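You operate a simulated robot arm through the tools that you are given. There is no shell and no other tool. Be economical: measure what you need, move in short steps, check, and stop when the job is done.

You are at the controls of a simulated robot arm. One attempt, no reset.

JOB
Give the Drain jar 2 drops of Balancer and stir until even.
Fine: stand the jar on the stir plate and leave it there, park the teal spout again and switch the plate off; the jar is not moved while the plate runs, no drop goes beside, the purple dropper and the other jars stay. Set down upright: what you pick out.

It is judged by the outcome, as a careful person would: the job done as asked, and still so three seconds after it is handed in. It fails if anything else is knocked over, pushed out of place, dropped, spilled or broken.

ROBOT AND FRAMES
A 6-joint arm with a two-finger parallel gripper, fixed in place. Base frame: the origin is at the foot of the arm, x ahead of it, y to its left, z up; the work surface is at about z = 0. Lengths are in m, angles in degrees, forces in N, time in s.
With the tool pointing down near the work surface it reaches from about 0.14 to 0.58 m from the base axis. Its first joint turns from -66.0 to 66.0 degrees. Payload 2.1 kg.
Tool frame: the origin (TCP) lies between the finger pads and is the grasp point; the fingertips stand 0.03 m ahead of it; z points along the fingers, y is the line along which they close. The gripper opens to 0.094 m. The fingers are 0.028 m wide and 0.01 m thick; the gripper's body (0.05 by 0.096 m) begins 0.055 m behind the TCP.
Orientation is that of the tool frame in the base frame, as [roll, pitch, yaw] about the fixed x, y, z axes, in that order (R = Rz(yaw) Ry(pitch) Rx(roll)). With the fingers straight down and closing along the base's y, the tool's x points along the base's -x, its y along +y and its z along -z.

CONTROLS
- The arm moves only by the tool play_rows. Its argument "targets" is a list of rows, each a list of 7 numbers: the shift along the tool's x, y, z in mm, then the turn, a rotation vector about the tool's x, y, z in rad, then the gripper command, from -1 (fully open) to 1 (shut), values between in proportion. In form: [[dx, dy, dz, wx, wy, wz, hand], ...]. A call has 1 to 20 rows; each row is the pose to reach, as a shift and turn from the pose commanded when the call began, along the tool's axes at that moment. A row lasts 0.2 s, in which the tool goes at most 0.05 m and 8.6 degrees; a call with a longer step from one row to the next is refused whole, and so is a gripper value outside its range. A pose out of reach is approached as far as the arm can. The call stops where the force on the tool passes 70 N (or 10 N more than at its start, if that is more) or the arm is blocked; 0.2 s more then pass. Each finger travels about 0.072 m/s and halts on what it meets, pressing with about 44 N; the grip force reading is that of the motor and also rises with nothing between the fingers. The clock runs only during rows and for 0.2 s after the last one: add rows that repeat a pose to give the fingers time. The reply holds the time, the measured pose of the TCP, the force on the tool along the base axes, the opening and the grip force, in the units named above and with some noise, with the torque about the TCP (base axes, N m) and any sound that the robot's microphone picked up.
- Cameras (640 x 400 px; columns grow to the right, rows downward): "scene" is fixed at [0.0343, -0.3528, 0.4954]; the picture's right is [0.94, -0.35, 0.00], its down [-0.16, -0.42, -0.89] and it looks along [0.31, 0.83, -0.45] (base axes); focal length 228 px, centre (320, 200). "wrist" rides on the gripper at [0.076, 0.014, -0.102] in the tool frame; the picture's right is [-0.18, 0.98, 0.00], its down [-0.75, -0.14, -0.64] and it looks along [-0.63, -0.12, 0.77] (tool axes); focal length 243 px, centre (320, 200). There is no depth. A picture from a camera that has moved, and an enlarged one, comes with that camera's place and axes in the base frame and with its lens.
- capture(camera): a new picture of that camera. The clock stands still meanwhile.
- enlarge(camera, box): a new picture of the part [left, top, right, bottom] of that camera's present view, enlarged. The clock stands still meanwhile.
- close_job(): hands the job in; it is judged then, once.

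Work in short steps. Places have to be worked out from the pictures, the camera data and where the tool is seen: move nearer, look again, correct. Check each grasp and each placing, and mend what went wrong. You have 120 turns and 68 pictures in all, those below and enlarged ones among them. Open the gripper and draw the arm clear of the work before you hand the job in, unless the task says otherwise; then end with one line.

The tools are called after ">>>" as name(argument=value, ...) on one line, values as JSON. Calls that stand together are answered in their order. play_rows: Moves the arm, as the interface text tells. Its arguments: {"type":"object","properties":{"targets":{"type":"array","items":{"type":"array","items":{"type":"number"}}}},"required":["targets"]} The other tools are called the same way: capture (camera) takes a picture; enlarge (camera, box) takes an enlarged picture of a part of a camera's view; close_job () hands the job in.

At the start:

```text
t: 0.0
eef_pos: [0.3162, 0.0769, 0.4419]
ee_rot: [-180.0, -0.1, -180.0]
wrist_force: [-0.3, -0.5, -1.0]
torque: [0.01, -0.02, -0.01]
grip_width: 0.0942
grasp_force: 0.0
```

scene: 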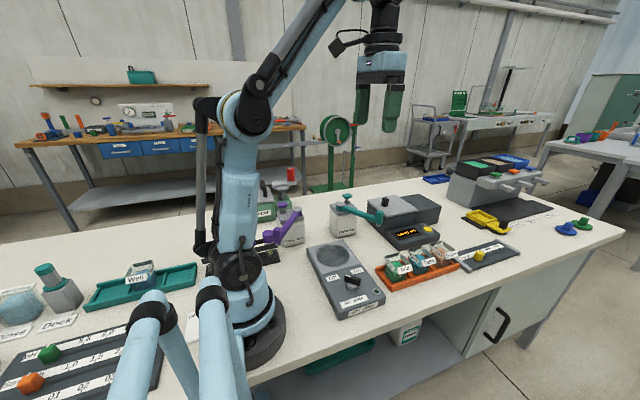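
wrist: 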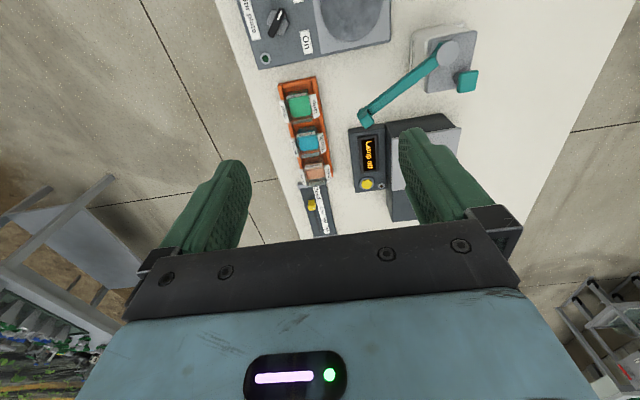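

The pictures show a stir plate, a jar rack (orange), and a teal and a purple dropper. I need the labels, so I enlarge these areas.

>>> enlarge(camera="scene", box=[240, 160, 400, 260])

>>> enlarge(camera="scene", box=[300, 220, 540, 330])

>>> enlarge(camera="wrist", box=[220, 0, 500, 240])

```text
4.00 times, centred on (320, 210) of scene
camera zoom: at [0.0343, -0.3528, 0.4954], right [0.94, -0.35, 0.0], down [-0.16, -0.42, -0.89], along [0.31, 0.83, -0.45], focal length 913 px, centre (320, 160)
```

zoom: 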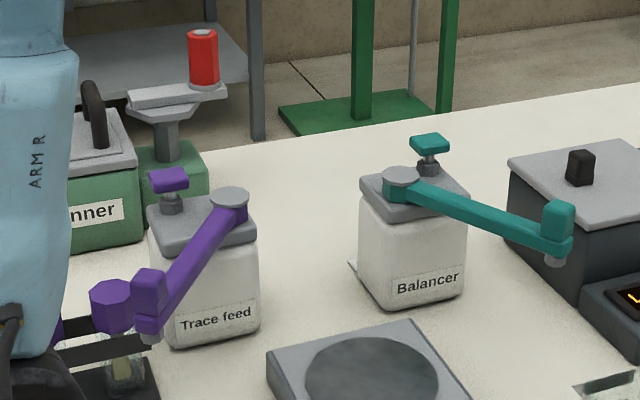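

```text
2.67 times, centred on (420, 275) of scene
camera zoom: at [0.0343, -0.3528, 0.4954], right [0.94, -0.35, 0.0], down [-0.16, -0.42, -0.89], along [0.31, 0.83, -0.45], focal length 609 px, centre (53, 0)
```

zoom: 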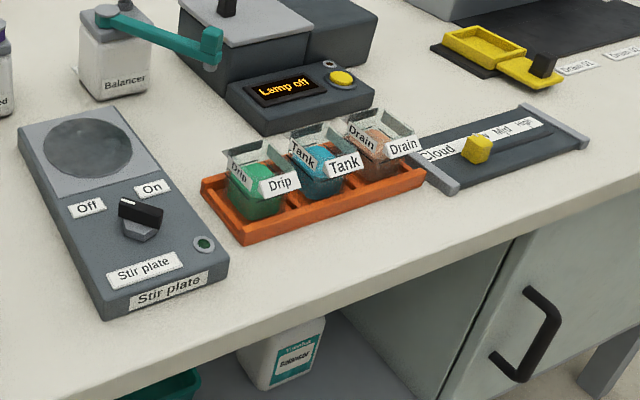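

```text
1.67 times, centred on (360, 120) of wrist
camera zoom: at [0.2419, 0.0927, 0.5422], right [0.18, 0.98, 0.0], down [0.75, -0.14, 0.64], along [0.63, -0.12, -0.77], focal length 404 px, centre (253, 333)
```

zoom: 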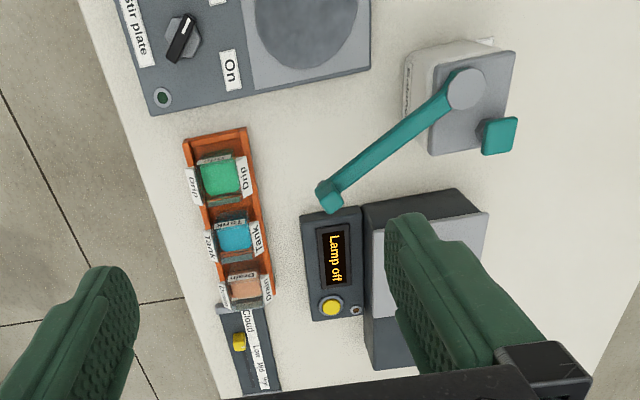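

Estimates: disc ≈(.265,.14,.045), spout pivot ≈(.338,.265), spout tip ≈(.405,.138) with its nozzle at z ≈.115, Drain jar ≈(.557,.02). I move closer to the jars and look again.

>>> play_rows(targets=[[-22, -9, 32, 0, 0, 0, -1], [-45, -19, 64, 0, 0, 0, -1], [-67, -28, 96, 0, 0, 0, -1], [-90, -38, 128, 0, 0, 0, -1], [-112, -47, 160, 0, 0, 0, -1], [-134, -57, 192, 0, 0, 0, -1], [-134, -57, 192, 0, 0, 0, -1]])

>>> capture(camera="wrist")

>>> enlarge(camera="scene", box=[360, 200, 520, 300])

```text
t: 1.6
eef_pos: [0.4505, 0.021, 0.2492]
ee_rot: [-179.9, 0.0, 179.9]
wrist_force: [0.0, -0.3, -0.8]
torque: [0.01, -0.02, -0.02]
grip_width: 0.0941
grasp_force: 0.0
```

```text
62 pictures are left
camera wrist: at [0.3763, 0.0364, 0.3505], right [0.18, 0.98, 0.0], down [0.75, -0.14, 0.64], along [0.63, -0.12, -0.77], focal length 243 px, centre (320, 200)
```

wrist: 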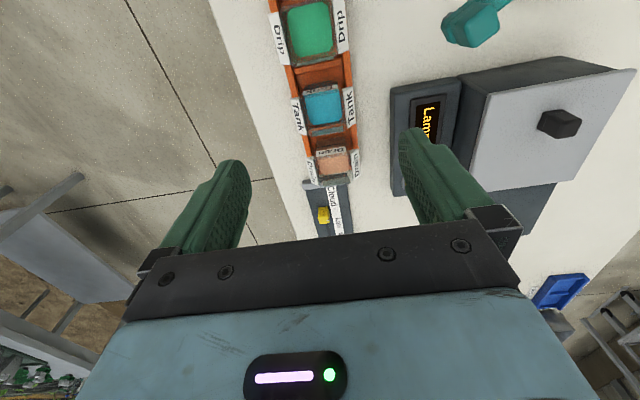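

```text
4.00 times, centred on (440, 250) of scene
camera zoom: at [0.0343, -0.3528, 0.4954], right [0.94, -0.35, 0.0], down [-0.16, -0.42, -0.89], along [0.31, 0.83, -0.45], focal length 913 px, centre (-160, 0)
```

zoom: 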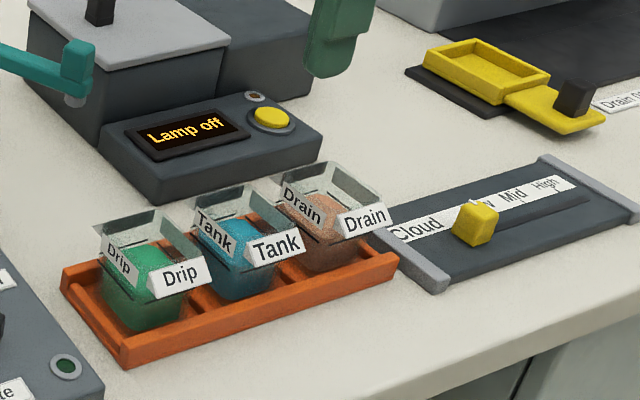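

I need the jar geometry in detail, so I enlarge the wrist view on the rack.

>>> enlarge(camera="wrist", box=[240, 60, 400, 240])

```text
2.22 times, centred on (320, 150) of wrist
camera zoom: at [0.3763, 0.0364, 0.3505], right [0.18, 0.98, 0.0], down [0.75, -0.14, 0.64], along [0.63, -0.12, -0.77], focal length 539 px, centre (320, 311)
```

zoom: 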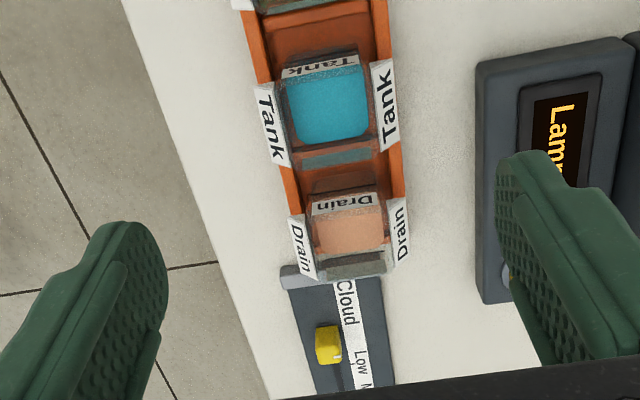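

The jar is about 0.06 wide and centred near (.566,.02), with its rim at z ≈.065 and the rack wall at ≈.023. I hover above it and check the alignment.

>>> play_rows(targets=[[-40, 0, 30, 0, 0, 0, -1], [-80, 0, 65, 0, 0, 0, -1], [-115, -1, 105, 0, 0, 0, -1], [-115, -1, 105, 0, 0, 0, -1]])

>>> capture(camera="wrist")

>>> enlarge(camera="scene", box=[360, 180, 520, 300])

```text
refused: row 2 steps farther than a row can; nothing moved
```

```text
59 pictures are left
camera wrist: at [0.3763, 0.0364, 0.3505], right [0.18, 0.98, 0.0], down [0.75, -0.14, 0.64], along [0.63, -0.12, -0.77], focal length 243 px, centre (320, 200)
```

wrist: 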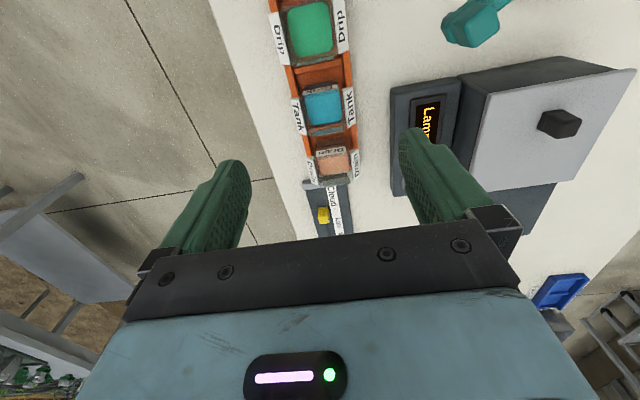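

```text
3.33 times, centred on (440, 240) of scene
camera zoom: at [0.0343, -0.3528, 0.4954], right [0.94, -0.35, 0.0], down [-0.16, -0.42, -0.89], along [0.31, 0.83, -0.45], focal length 761 px, centre (-80, 67)
```

zoom: 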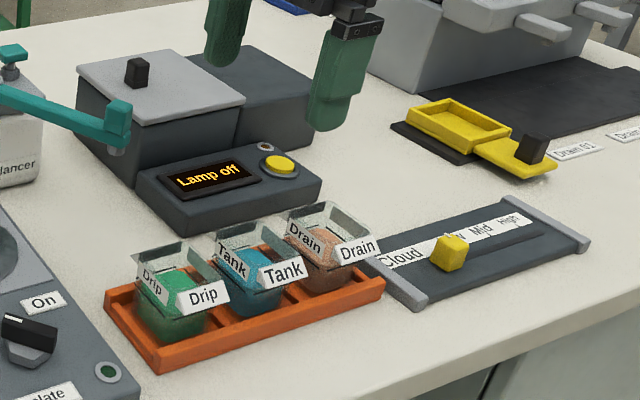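

That step was too long and was refused. I repeat the hover in shorter rows.

>>> play_rows(targets=[[-29, 0, 25, 0, 0, 0, -1], [-58, 0, 50, 0, 0, 0, -1], [-87, -1, 75, 0, 0, 0, -1], [-115, -1, 100, 0, 0, 0, -1], [-115, -1, 100, 0, 0, 0, -1]])

>>> capture(camera="wrist")

>>> enlarge(camera="scene", box=[360, 160, 520, 280])

```text
t: 2.8
eef_pos: [0.5656, 0.0187, 0.1505]
ee_rot: [180.0, 0.0, 179.9]
wrist_force: [-0.3, 0.0, -0.7]
torque: [-0.02, 0.0, 0.06]
grip_width: 0.094
grasp_force: 0.1
```

```text
57 pictures are left
camera wrist: at [0.4907, 0.0345, 0.2505], right [0.19, 0.98, 0.0], down [0.75, -0.14, 0.64], along [0.63, -0.12, -0.77], focal length 243 px, centre (320, 200)
```

wrist: 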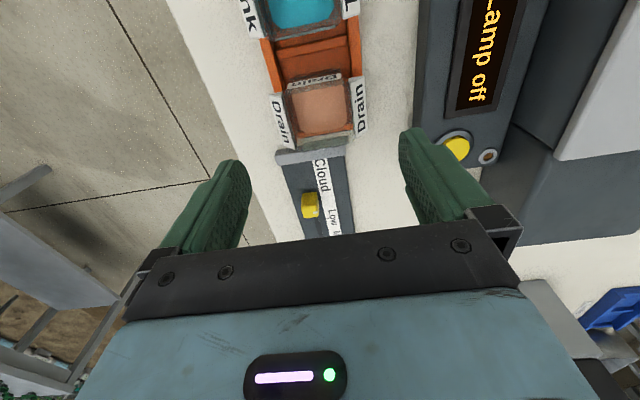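

```text
3.33 times, centred on (440, 220) of scene
camera zoom: at [0.0343, -0.3528, 0.4954], right [0.94, -0.35, 0.0], down [-0.16, -0.42, -0.89], along [0.31, 0.83, -0.45], focal length 761 px, centre (-80, 133)
```

zoom: 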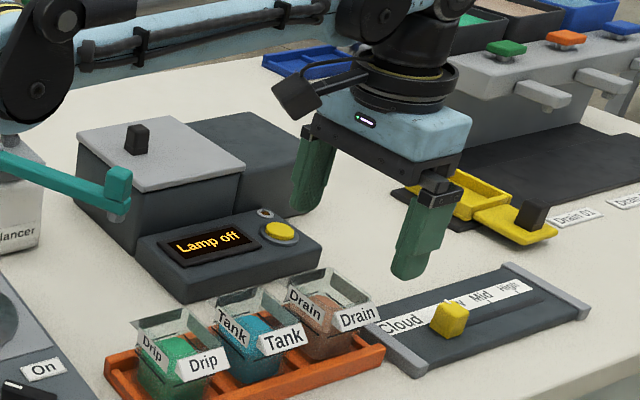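

The jar rim centre is near (.561,.019), so the TCP is about 4 mm too far in x. I correct that and go down to z ≈.06 with the fingers open.

>>> play_rows(targets=[[4, 1, 30, 0, 0, 0, -1], [4, 1, 60, 0, 0, 0, -1], [4, 1, 90, 0, 0, 0, -1], [4, 1, 90, 0, 0, 0, -1]])

>>> enlarge(camera="scene", box=[380, 180, 520, 280])

>>> capture(camera="wrist")

```text
t: 3.8
eef_pos: [0.5621, 0.0193, 0.0598]
ee_rot: [-180.0, 0.0, 179.9]
wrist_force: [0.1, -0.4, 0.2]
torque: [0.0, -0.01, 0.0]
grip_width: 0.0941
grasp_force: 0.1
```

```text
4.00 times, centred on (450, 230) of scene
camera zoom: at [0.0343, -0.3528, 0.4954], right [0.94, -0.35, 0.0], down [-0.16, -0.42, -0.89], along [0.31, 0.83, -0.45], focal length 913 px, centre (-200, 80)
```

zoom: 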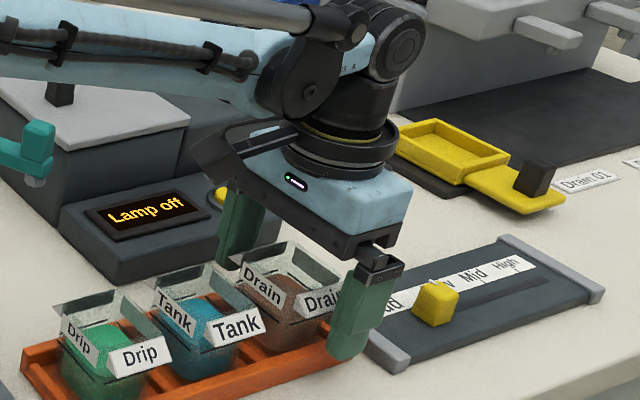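

```text
54 pictures are left
camera wrist: at [0.4878, 0.0349, 0.1607], right [0.18, 0.98, 0.0], down [0.75, -0.14, 0.64], along [0.63, -0.12, -0.77], focal length 243 px, centre (320, 200)
```

wrist: 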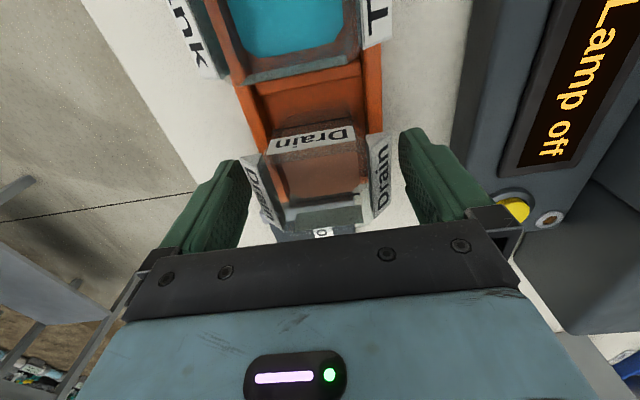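

The fingers straddle the jar. I close them and read the opening.

>>> play_rows(targets=[[0, 0, 0, 0, 0, 0, 0], [0, 0, 0, 0, 0, 0, 0.5], [0, 0, 0, 0, 0, 0, 0.5], [0, 0, 0, 0, 0, 0, 0.5]])

>>> capture(camera="wrist")

```text
t: 4.8
eef_pos: [0.5614, 0.0192, 0.0606]
ee_rot: [180.0, -0.1, 179.9]
wrist_force: [-0.4, -0.3, 0.3]
torque: [-0.02, 0.01, 0.01]
grip_width: 0.0771
grasp_force: 44.3
```

```text
53 pictures are left
camera wrist: at [0.4878, 0.0349, 0.1611], right [0.18, 0.98, 0.0], down [0.75, -0.14, 0.64], along [0.63, -0.12, -0.77], focal length 243 px, centre (320, 200)
```

wrist: 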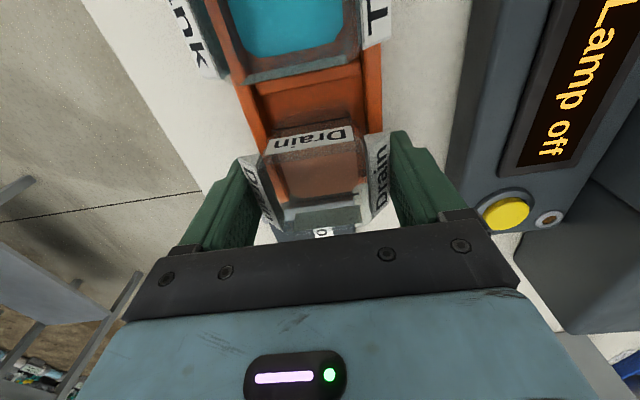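

The opening is 0.077, so I may be holding the flared rim, or possibly the rack wall. To find out, I reopen, rise 8 mm and close again.

>>> play_rows(targets=[[0, 0, 0, 0, 0, 0, -1], [0, 0, 0, 0, 0, 0, -1], [0, 0, -8, 0, 0, 0, -1], [0, 0, -8, 0, 0, 0, 0], [0, 0, -8, 0, 0, 0, 0.5], [0, 0, -8, 0, 0, 0, 0.5], [0, 0, -8, 0, 0, 0, 0.5]])

>>> enlarge(camera="scene", box=[400, 210, 480, 270])

```text
t: 6.4
eef_pos: [0.5608, 0.0194, 0.0682]
ee_rot: [180.0, 0.0, 180.0]
wrist_force: [0.5, -0.5, 1.6]
torque: [0.03, 0.0, 0.03]
grip_width: 0.0718
grasp_force: 44.3
```

```text
6.67 times, centred on (440, 240) of scene
camera zoom: at [0.0343, -0.3528, 0.4954], right [0.94, -0.35, 0.0], down [-0.16, -0.42, -0.89], along [0.31, 0.83, -0.45], focal length 1521 px, centre (-480, -67)
```

zoom: 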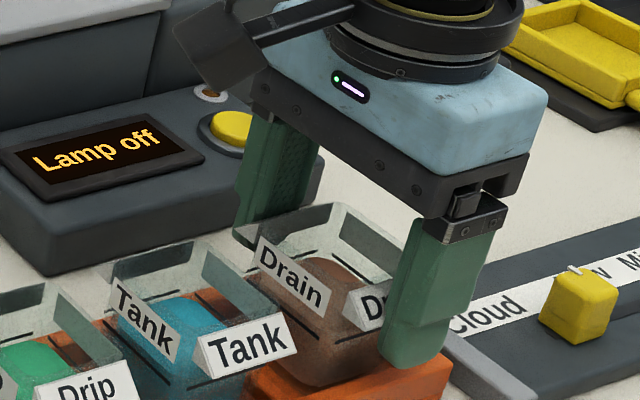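

The opening is now 0.072, so the first grip was on the rack and this one is on the jar's rim. I lift slowly.

>>> play_rows(targets=[[0, 0, -6, 0, 0, 0, 0.5], [0, 0, -14, 0, 0, 0, 0.5], [0, 0, -24, 0, 0, 0, 0.5], [0, 0, -40, 0, 0, 0, 0.5], [0, 0, -40, 0, 0, 0, 0.5]])

>>> enlarge(camera="scene", box=[380, 180, 500, 280])

>>> capture(camera="wrist")

```text
t: 7.6
eef_pos: [0.5633, 0.0207, 0.107]
ee_rot: [-180.0, 0.1, 179.9]
wrist_force: [0.6, -0.6, -1.5]
torque: [-0.03, -0.01, 0.01]
grip_width: 0.0719
grasp_force: 44.0
```

```text
4.00 times, centred on (440, 230) of scene
camera zoom: at [0.0343, -0.3528, 0.4954], right [0.94, -0.35, 0.0], down [-0.16, -0.42, -0.89], along [0.31, 0.83, -0.45], focal length 913 px, centre (-160, 80)
```

zoom: 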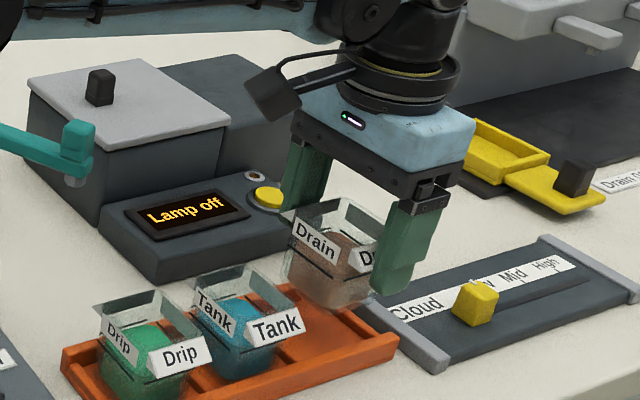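

```text
50 pictures are left
camera wrist: at [0.4878, 0.0356, 0.2089], right [0.18, 0.98, 0.0], down [0.75, -0.14, 0.64], along [0.63, -0.12, -0.77], focal length 243 px, centre (320, 200)
```

wrist: 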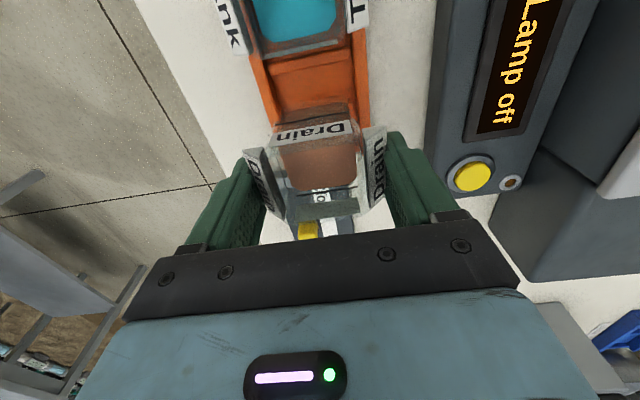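

The jar is held and upright. I raise it to z ≈.18 and carry it back along y ≈.02 to x ≈.265, clear of the spout, then look at the plate.

>>> play_rows(targets=[[0, 0, -25, 0, 0, 0, 0.5], [0, 0, -55, 0, 0, 0, 0.5], [15, 0, -75, 0, 0, 0, 0.5], [45, 0, -75, 0, 0, 0, 0.5], [80, 0, -75, 0, 0, 0, 0.5], [115, 0, -75, 0, 0, 0, 0.5], [150, 0, -75, 0, 0, 0, 0.5], [185, 0, -75, 0, 0, 0, 0.5], [220, 0, -75, 0, 0, 0, 0.5], [255, 0, -75, 0, 0, 0, 0.5], [283, 0, -75, 0, 0, 0, 0.5], [298, 0, -75, 0, 0, 0, 0.5], [298, 0, -75, 0, 0, 0, 0.5]])

>>> capture(camera="wrist")

>>> enlarge(camera="scene", box=[240, 140, 440, 320])

```text
t: 10.4
eef_pos: [0.2624, 0.0195, 0.1839]
ee_rot: [180.0, 0.0, -179.9]
wrist_force: [0.4, 0.0, -1.9]
torque: [0.04, -0.01, 0.01]
grip_width: 0.0715
grasp_force: 43.4
```

```text
49 pictures are left
camera wrist: at [0.189, 0.0351, 0.2845], right [0.18, 0.98, 0.0], down [0.75, -0.14, 0.64], along [0.63, -0.12, -0.77], focal length 243 px, centre (320, 200)
```

wrist: 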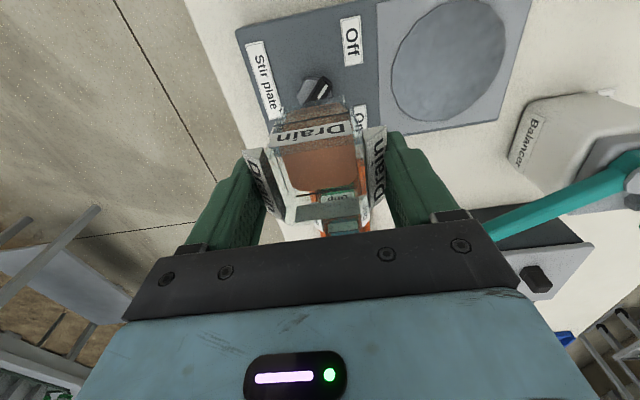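

```text
2.22 times, centred on (340, 230) of scene
camera zoom: at [0.0343, -0.3528, 0.4954], right [0.94, -0.35, 0.0], down [-0.16, -0.42, -0.89], along [0.31, 0.83, -0.45], focal length 507 px, centre (276, 133)
```

zoom: 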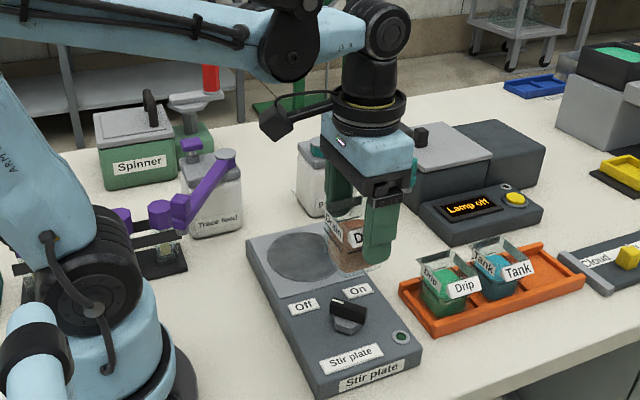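

The disc centre averages (.259,.138) at z ≈.045. I carry the jar over it at the present height, then check.

>>> play_rows(targets=[[1, 25, 0, 0, 0, 0, 0.5], [2, 60, 0, 0, 0, 0, 0.5], [3, 95, 0, 0, 0, 0, 0.5], [3, 118, 0, 0, 0, 0, 0.5], [3, 118, 15, 0, 0, 0, 0.5], [3, 118, 30, 0, 0, 0, 0.5], [3, 118, 30, 0, 0, 0, 0.5]])

>>> enlarge(camera="scene", box=[270, 170, 400, 270])

>>> capture(camera="wrist")

```text
t: 12.0
eef_pos: [0.2606, 0.136, 0.1521]
ee_rot: [-180.0, 0.1, 179.9]
wrist_force: [0.0, 0.9, -0.7]
torque: [0.0, 0.01, -0.02]
grip_width: 0.0717
grasp_force: 44.1
```

```text
4.00 times, centred on (335, 220) of scene
camera zoom: at [0.0343, -0.3528, 0.4954], right [0.94, -0.35, 0.0], down [-0.16, -0.42, -0.89], along [0.31, 0.83, -0.45], focal length 913 px, centre (260, 120)
```

zoom: 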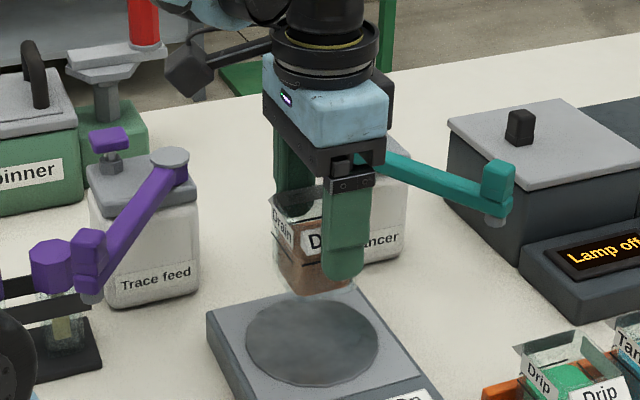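

```text
46 pictures are left
camera wrist: at [0.1856, 0.1522, 0.2537], right [0.18, 0.98, 0.0], down [0.75, -0.14, 0.64], along [0.63, -0.12, -0.77], focal length 243 px, centre (320, 200)
```

wrist: 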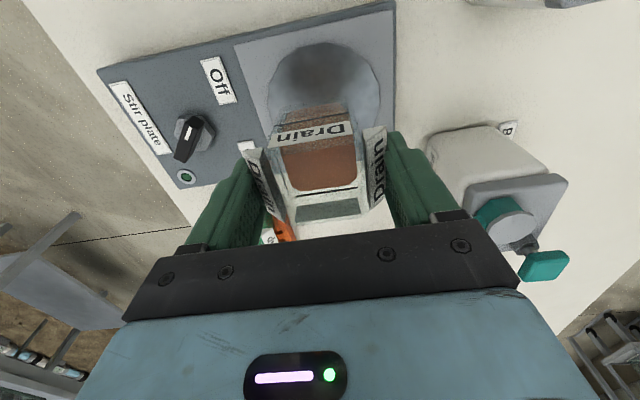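

Triangulating again gives a disc centre of (.255,.138) at z ≈.04. I shift 5 mm and go down most of the way.

>>> play_rows(targets=[[5, 2, 0, 0, 0, 0, 0.5], [5, 2, 15, 0, 0, 0, 0.5], [5, 2, 30, 0, 0, 0, 0.5], [5, 2, 38, 0, 0, 0, 0.5], [5, 2, 38, 0, 0, 0, 0.5]])

>>> enlarge(camera="scene", box=[290, 190, 390, 270])

```text
t: 13.2
eef_pos: [0.2562, 0.1397, 0.1148]
ee_rot: [-179.9, 0.0, -180.0]
wrist_force: [0.3, -0.2, -1.4]
torque: [-0.01, 0.01, -0.02]
grip_width: 0.0716
grasp_force: 44.1
```

```text
5.00 times, centred on (340, 230) of scene
camera zoom: at [0.0343, -0.3528, 0.4954], right [0.94, -0.35, 0.0], down [-0.16, -0.42, -0.89], along [0.31, 0.83, -0.45], focal length 1141 px, centre (220, 50)
```

zoom: 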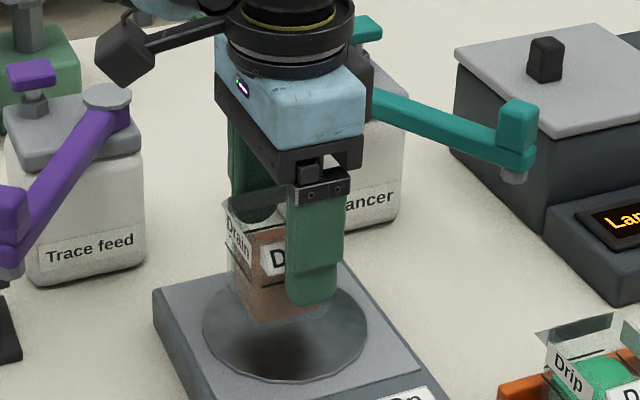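

The jar is close above the disc. I lower it in small steps and watch the force.

>>> play_rows(targets=[[0, 0, 3, 0, 0, 0, 0.5], [0, 0, 6, 0, 0, 0, 0.5], [0, 0, 8, 0, 0, 0, 0.5], [0, 0, 8, 0, 0, 0, 0.5]])

>>> enlarge(camera="scene", box=[290, 190, 390, 270])

>>> capture(camera="wrist")

```text
t: 14.2
eef_pos: [0.2546, 0.1392, 0.1054]
ee_rot: [-180.0, 0.0, 180.0]
wrist_force: [0.1, 0.1, -0.8]
torque: [0.0, -0.02, 0.02]
grip_width: 0.0719
grasp_force: 44.0
```

```text
5.00 times, centred on (340, 230) of scene
camera zoom: at [0.0343, -0.3528, 0.4954], right [0.94, -0.35, 0.0], down [-0.16, -0.42, -0.89], along [0.31, 0.83, -0.45], focal length 1141 px, centre (220, 50)
```

zoom: 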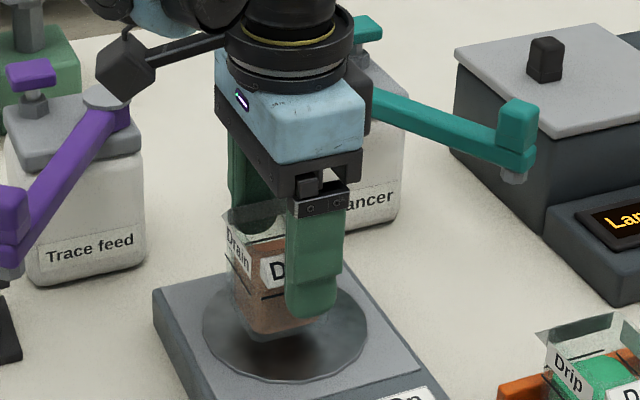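

```text
43 pictures are left
camera wrist: at [0.1813, 0.1547, 0.2073], right [0.18, 0.98, 0.0], down [0.75, -0.14, 0.64], along [0.63, -0.12, -0.77], focal length 243 px, centre (320, 200)
```

wrist: 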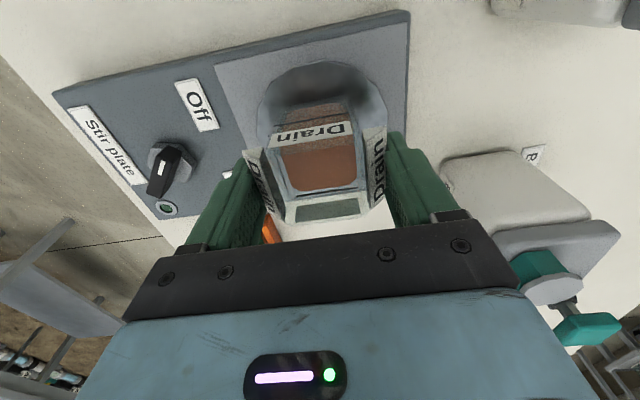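

Shadow shows a few mm still to go. I continue down in small steps.

>>> play_rows(targets=[[0, 0, 3, 0, 0, 0, 0.5], [0, 0, 6, 0, 0, 0, 0.5], [0, 0, 6, 0, 0, 0, 0.5]])

>>> enlarge(camera="scene", box=[290, 190, 390, 270])

```text
t: 15.0
eef_pos: [0.2551, 0.1397, 0.0997]
ee_rot: [180.0, 0.0, -179.9]
wrist_force: [0.4, 0.5, -0.9]
torque: [0.0, -0.01, -0.03]
grip_width: 0.0718
grasp_force: 44.3
```

```text
5.00 times, centred on (340, 230) of scene
camera zoom: at [0.0343, -0.3528, 0.4954], right [0.94, -0.35, 0.0], down [-0.16, -0.42, -0.89], along [0.31, 0.83, -0.45], focal length 1141 px, centre (220, 50)
```

zoom: 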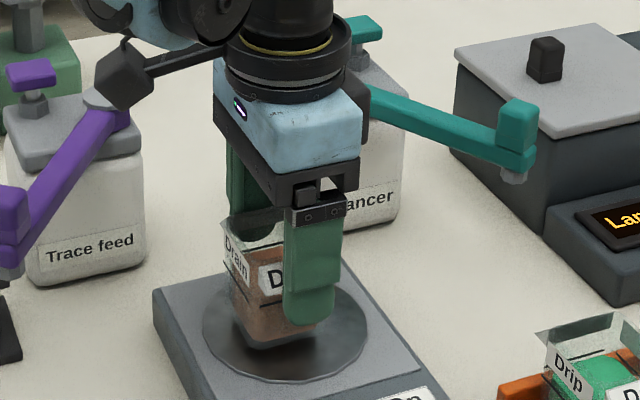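

Jar base nearly touching and about 3 mm left of centre. I nudge +x by 3 mm and go on down.

>>> play_rows(targets=[[-3, 0, 0, 0, 0, 0, 0.5], [-3, 0, 2, 0, 0, 0, 0.5], [-3, 0, 4, 0, 0, 0, 0.5], [-3, 0, 4, 0, 0, 0, 0.5]])

```text
t: 16.0
eef_pos: [0.2587, 0.1406, 0.0956]
ee_rot: [-180.0, 0.0, 179.9]
wrist_force: [0.1, 1.4, -1.3]
torque: [0.01, 0.01, -0.01]
grip_width: 0.0716
grasp_force: 43.9
```

No contact yet. I continue down.

>>> play_rows(targets=[[0, 0, 2, 0, 0, 0, 0.5], [0, 0, 4, 0, 0, 0, 0.5], [0, 0, 4, 0, 0, 0, 0.5]])

>>> enlarge(camera="scene", box=[290, 190, 390, 270])

```text
t: 16.8
eef_pos: [0.259, 0.1395, 0.0916]
ee_rot: [-179.9, 0.1, -179.9]
wrist_force: [1.1, -1.0, 36.4]
torque: [-0.03, -0.02, -0.11]
grip_width: 0.0718
grasp_force: 44.3
```

```text
5.00 times, centred on (340, 230) of scene
camera zoom: at [0.0342, -0.3529, 0.4954], right [0.94, -0.35, 0.0], down [-0.16, -0.42, -0.89], along [0.31, 0.83, -0.45], focal length 1141 px, centre (220, 50)
```

zoom: 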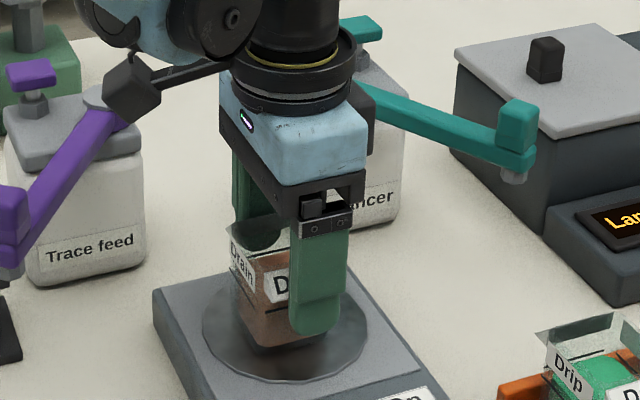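

It is on the plate with 36 N of contact. I relieve 1.5 mm, open, and rise straight up.

>>> play_rows(targets=[[0, 0, -1.5, 0, 0, 0, 0.5], [0, 0, -1.5, 0, 0, 0, -0.6], [0, 0, -1.5, 0, 0, 0, -1], [0, 0, -1.5, 0, 0, 0, -1], [0, 0, -20, 0, 0, 0, -1], [0, 0, -50, 0, 0, 0, -1], [0, 0, -90, 0, 0, 0, -1], [0, 0, -130, 0, 0, 0, -1], [0, 0, -130, 0, 0, 0, -1]])

>>> enlarge(camera="scene", box=[290, 170, 420, 270])

>>> capture(camera="wrist")

```text
t: 18.8
eef_pos: [0.2574, 0.1391, 0.2247]
ee_rot: [-179.9, 0.0, -180.0]
wrist_force: [0.3, -0.3, 0.1]
torque: [-0.04, 0.03, -0.01]
grip_width: 0.094
grasp_force: 0.1
```

```text
4.00 times, centred on (355, 220) of scene
camera zoom: at [0.0343, -0.3528, 0.4954], right [0.94, -0.35, 0.0], down [-0.16, -0.42, -0.89], along [0.31, 0.83, -0.45], focal length 913 px, centre (180, 120)
```

zoom: 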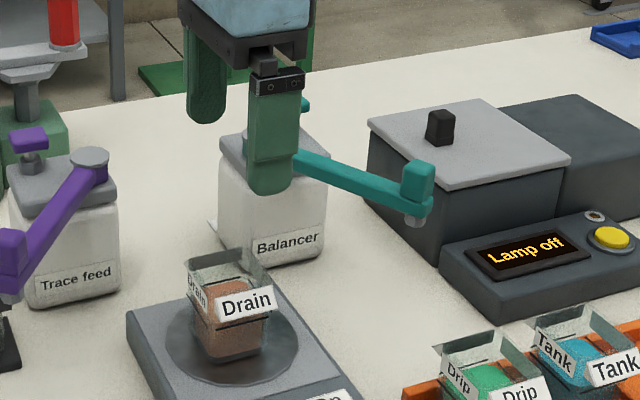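

```text
39 pictures are left
camera wrist: at [0.1831, 0.1549, 0.3256], right [0.18, 0.98, 0.0], down [0.75, -0.14, 0.64], along [0.63, -0.12, -0.77], focal length 243 px, centre (320, 200)
```

wrist: 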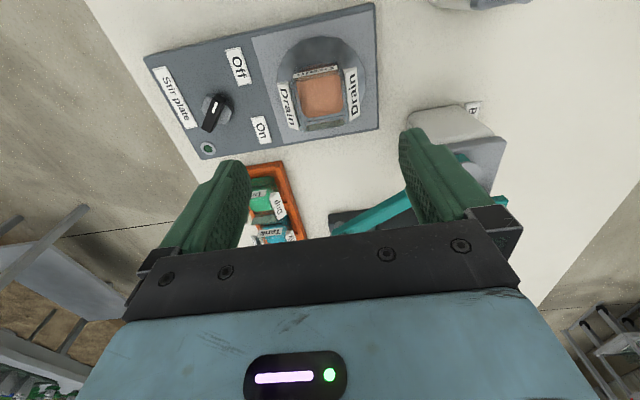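

The jar stands centred and upright on the plate, and the knob points to Off. Next I go above the spout tip and turn the gripper 90° so the fingers straddle the spout along x.

>>> play_rows(targets=[[-13, -5, -10, 0, 0, -0.143, -1], [-26, -9, -20, 0, 0, -0.286, -1], [-40, -14, -30, 0, 0, -0.428, -1], [-53, -18, -40, 0, 0, -0.571, -1], [-66, -23, -50, 0, 0, -0.714, -1], [-79, -27, -55, 0, 0, -0.857, -1], [-92, -32, -55, 0, 0, -1.0, -1], [-105, -36, -55, 0, 0, -1.142, -1], [-119, -41, -55, 0, 0, -1.285, -1], [-132, -45, -55, 0, 0, -1.428, -1], [-145, -50, -55, 0, 0, -1.571, -1], [-145, -50, -55, 0, 0, -1.571, -1]])

>>> capture(camera="wrist")

```text
t: 21.4
eef_pos: [0.4044, 0.0891, 0.2773]
ee_rot: [180.0, 0.0, -89.9]
wrist_force: [-0.5, 0.7, 0.0]
torque: [-0.01, 0.0, 0.03]
grip_width: 0.0943
grasp_force: 0.1
```

```text
38 pictures are left
camera wrist: at [0.3911, 0.0149, 0.3795], right [-0.98, 0.18, 0.0], down [0.14, 0.75, 0.64], along [0.12, 0.63, -0.77], focal length 243 px, centre (320, 200)
```

wrist: 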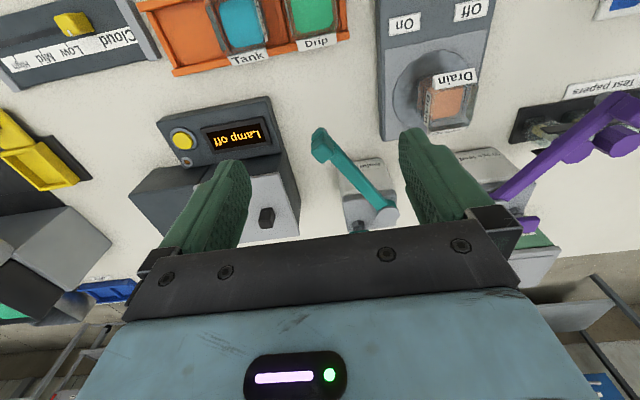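

A good overhead view of the spout. I enlarge the spout tip and pump.

>>> enlarge(camera="wrist", box=[290, 110, 410, 240])

```text
3.08 times, centred on (350, 175) of wrist
camera zoom: at [0.3911, 0.0149, 0.3795], right [-0.98, 0.18, 0.0], down [0.14, 0.75, 0.64], along [0.12, 0.63, -0.77], focal length 746 px, centre (228, 277)
```

zoom: 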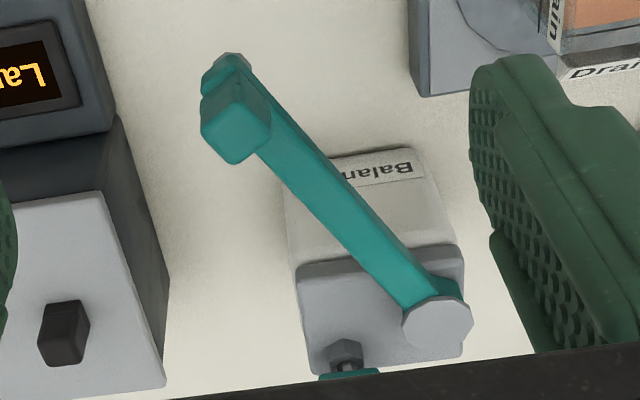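

Spout tip block ≈(.410,.137) with its top ≈.15, pivot ≈(.341,.265), radius ≈.145. I straddle the block with the fingers open at .06.

>>> play_rows(targets=[[-24, -3, 20, 0, 0, 0, -1], [-48, -6, 40, 0, 0, 0, -1], [-48, -6, 70, 0, 0, 0, -1], [-48, -6, 100, 0, 0, 0, -1], [-48, -6, 115, 0, 0, 0, -1], [-48, -6, 115, 0, 0, 0, -1]])

>>> capture(camera="wrist")

>>> enlarge(camera="scene", box=[320, 140, 450, 240])

```text
t: 22.8
eef_pos: [0.4086, 0.1363, 0.1623]
ee_rot: [-179.9, 0.0, -89.9]
wrist_force: [0.1, 0.1, -0.6]
torque: [0.01, -0.01, 0.0]
grip_width: 0.094
grasp_force: 0.0
```

```text
36 pictures are left
camera wrist: at [0.3963, 0.0626, 0.2638], right [-0.98, 0.18, 0.0], down [0.14, 0.75, 0.64], along [0.12, 0.63, -0.77], focal length 243 px, centre (320, 200)
```

wrist: 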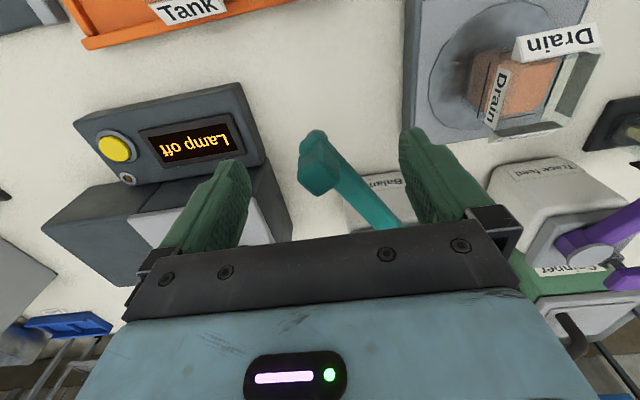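

```text
4.00 times, centred on (385, 190) of scene
camera zoom: at [0.0343, -0.3528, 0.4954], right [0.94, -0.35, 0.0], down [-0.16, -0.42, -0.89], along [0.31, 0.83, -0.45], focal length 913 px, centre (60, 240)
```

zoom: 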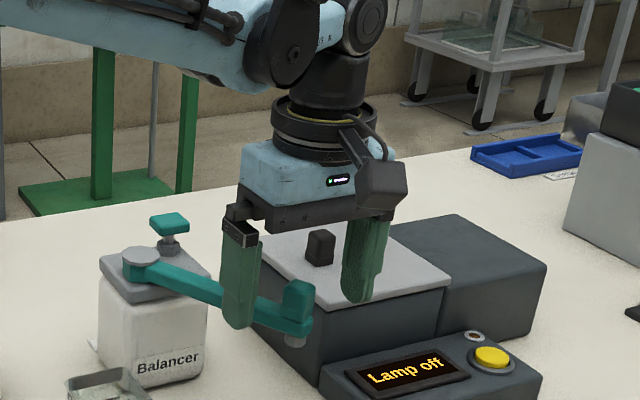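

Block sits between the fingers. I narrow the gap to ≈.046 and start the swing a few degrees to test it.

>>> play_rows(targets=[[0, 0, 3, 0, 0, 0, 0.02], [0, 0, 3, 0, 0, 0, 0.02], [0, 0, 3, 0, 0, 0, 0.02], [5.7, 13.3, 3, 0, 0, 0, 0.02], [10.7, 27.6, 3, 0, 0, 0, 0.02], [10.7, 27.6, 3, 0, 0, 0, 0.02]])

>>> capture(camera="wrist")

```text
t: 24.2
eef_pos: [0.3827, 0.1273, 0.1604]
ee_rot: [-180.0, -0.1, -90.0]
wrist_force: [-0.1, -0.6, -0.3]
torque: [0.01, -0.01, 0.03]
grip_width: 0.0462
grasp_force: 0.0
```

```text
34 pictures are left
camera wrist: at [0.3692, 0.0529, 0.2609], right [-0.98, 0.18, 0.0], down [0.14, 0.75, 0.64], along [0.12, 0.63, -0.77], focal length 243 px, centre (320, 200)
```

wrist: 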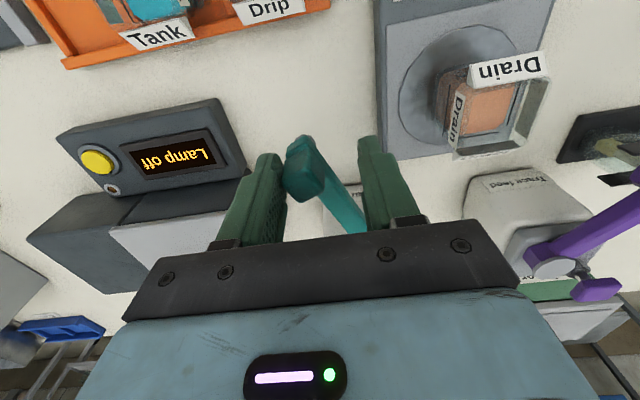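

The block follows with little force. I continue the arc to about -116°.

>>> play_rows(targets=[[7, 14.8, 0, 0, 0, 0, 0.02], [9.3, 29.9, 0, 0, 0, 0, 0.02], [9.5, 45.1, 0, 0, 0, 0, 0.02], [8.2, 60.2, 0, 0, 0, 0, 0.02], [5.3, 75.1, 0, 0, 0, 0, 0.02], [0.9, 90, 0, 0, 0, 0, 0.02], [-5, 105, 0, 0, 0, 0, 0.02], [-5, 105, 0, 0, 0, 0, 0.02]])

>>> capture(camera="wrist")

>>> enlarge(camera="scene", box=[290, 160, 420, 260])

```text
t: 26.0
eef_pos: [0.2758, 0.1325, 0.1609]
ee_rot: [180.0, 0.0, -90.0]
wrist_force: [1.0, -3.4, 14.0]
torque: [0.07, -0.36, -0.27]
grip_width: 0.0464
grasp_force: 0.4
```

```text
33 pictures are left
camera wrist: at [0.263, 0.0577, 0.2611], right [-0.98, 0.19, 0.0], down [0.14, 0.75, 0.64], along [0.12, 0.63, -0.77], focal length 243 px, centre (320, 200)
```

wrist: 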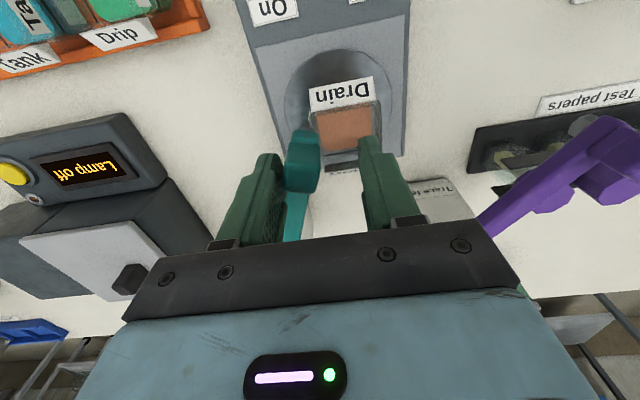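

```text
4.00 times, centred on (355, 210) of scene
camera zoom: at [0.0342, -0.3529, 0.4954], right [0.94, -0.35, 0.0], down [-0.16, -0.42, -0.89], along [0.31, 0.83, -0.45], focal length 913 px, centre (180, 160)
```

zoom: 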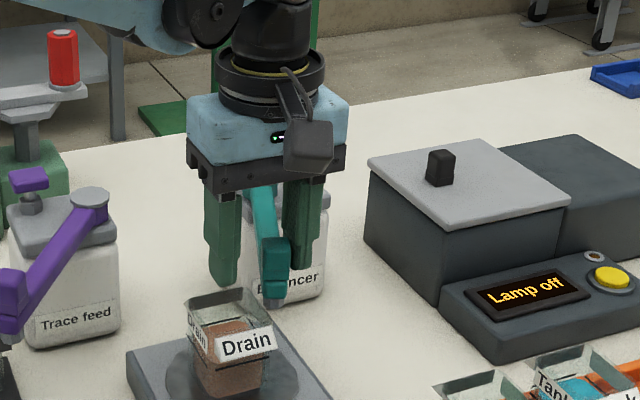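

The spout is nearly there, but there is a 14 N vertical force. I rise 3 mm to see if it relaxes.

>>> play_rows(targets=[[0, 0, -3, 0, 0, 0, 0.02], [0, 0, -3, 0, 0, 0, 0.02]])

>>> enlarge(camera="wrist", box=[220, 60, 440, 240])

>>> enlarge(camera="scene", box=[320, 190, 380, 240])

```text
t: 26.6
eef_pos: [0.276, 0.1325, 0.1628]
ee_rot: [-180.0, 0.1, -90.0]
wrist_force: [-0.1, -0.3, -0.7]
torque: [0.0, 0.02, 0.03]
grip_width: 0.0461
grasp_force: 0.0
```

```text
2.22 times, centred on (330, 150) of wrist
camera zoom: at [0.2636, 0.0579, 0.2637], right [-0.98, 0.18, 0.0], down [0.14, 0.75, 0.64], along [0.12, 0.63, -0.77], focal length 539 px, centre (298, 311)
```

zoom: 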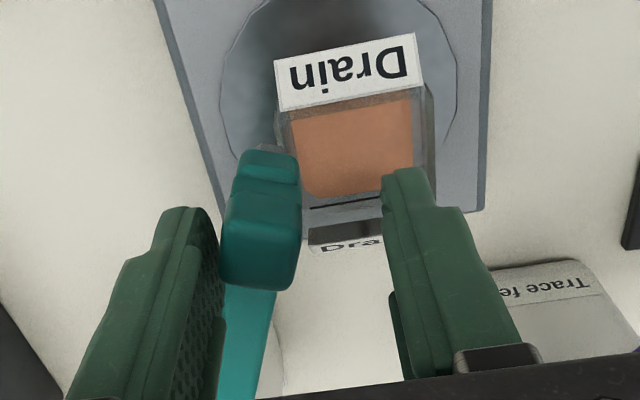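

```text
8.00 times, centred on (350, 215) of scene
camera zoom: at [0.0343, -0.3528, 0.4954], right [0.94, -0.35, 0.0], down [-0.16, -0.42, -0.89], along [0.31, 0.83, -0.45], focal length 1826 px, centre (80, 80)
```

zoom: 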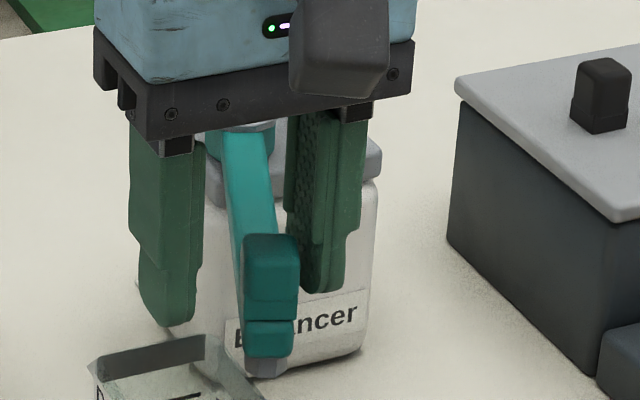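

The force is gone and the jar hasn't moved. The block is at ≈(.287,.13) and must reach ≈(.261,.144), so I push on gently.

>>> play_rows(targets=[[-3, 8, 0, 0, 0, 0, 0.02], [-7, 16, 0, 0, 0, 0, 0.02], [-12, 25, 0, 0, 0, 0, 0.02], [-12, 25, 0, 0, 0, 0, 0.02]])

>>> enlarge(camera="wrist", box=[220, 60, 440, 240])

>>> enlarge(camera="scene", box=[300, 180, 390, 250])

```text
t: 27.6
eef_pos: [0.2517, 0.1447, 0.1633]
ee_rot: [180.0, 0.1, -90.1]
wrist_force: [0.7, 0.9, -0.3]
torque: [0.01, -0.01, 0.03]
grip_width: 0.0467
grasp_force: 0.7
```

```text
2.22 times, centred on (330, 150) of wrist
camera zoom: at [0.2388, 0.0693, 0.2641], right [-0.98, 0.18, 0.0], down [0.14, 0.75, 0.64], along [0.12, 0.63, -0.77], focal length 539 px, centre (298, 311)
```

zoom: 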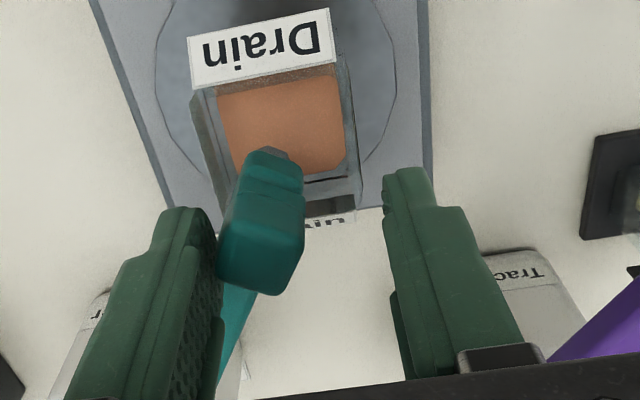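

```text
5.71 times, centred on (345, 215) of scene
camera zoom: at [0.0343, -0.3528, 0.4954], right [0.94, -0.35, 0.0], down [-0.16, -0.42, -0.89], along [0.31, 0.83, -0.45], focal length 1304 px, centre (177, 114)
```

zoom: 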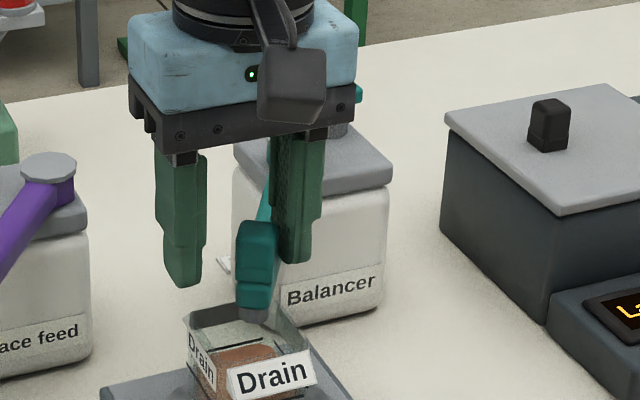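

The nozzle is at ≈(.260,.138,.106), right over the jar centre (.259,.140). I open, lift straight up, and locate the pump knob.

>>> play_rows(targets=[[0, 0, 0, 0, 0, 0, -0.5], [0, 0, 0, 0, 0, 0, -0.5], [0, 0, -30, 0, 0, 0, -0.5], [0, 0, -65, 0, 0, 0, -0.5], [0, 0, -100, 0, 0, 0, -0.5], [0, -35, -110, 0, 0, 0, -0.5], [0, -70, -110, 0, 0, 0, -0.5], [0, -100, -110, 0, 0, 0, -0.5], [0, -100, -110, 0, 0, 0, -0.5]])

>>> capture(camera="wrist")

>>> enlarge(camera="scene", box=[300, 165, 410, 250])

```text
t: 29.6
eef_pos: [0.3541, 0.1436, 0.2732]
ee_rot: [-180.0, -0.1, -90.0]
wrist_force: [-0.6, 0.0, -0.5]
torque: [0.03, 0.01, 0.0]
grip_width: 0.0705
grasp_force: 0.1
```

```text
27 pictures are left
camera wrist: at [0.3407, 0.0695, 0.3749], right [-0.98, 0.18, 0.0], down [0.14, 0.75, 0.64], along [0.12, 0.63, -0.77], focal length 243 px, centre (320, 200)
```

wrist: 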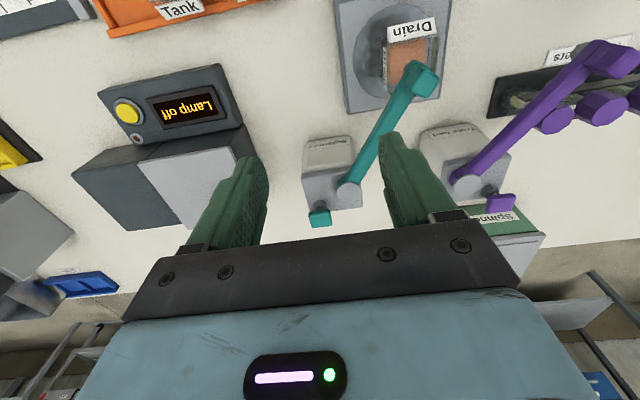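

```text
4.71 times, centred on (355, 208) of scene
camera zoom: at [0.0343, -0.3528, 0.4954], right [0.94, -0.35, 0.0], down [-0.16, -0.42, -0.89], along [0.31, 0.83, -0.45], focal length 1074 px, centre (155, 165)
```

zoom: 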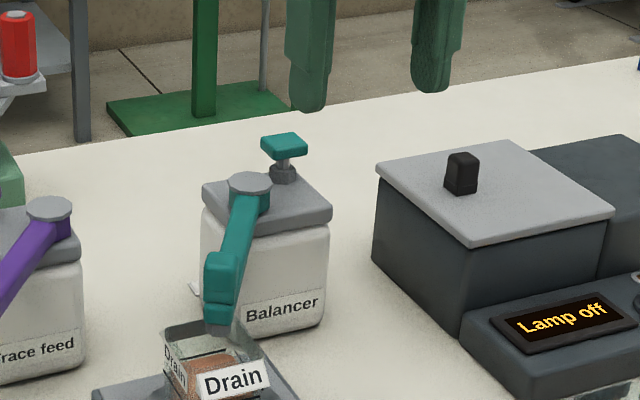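

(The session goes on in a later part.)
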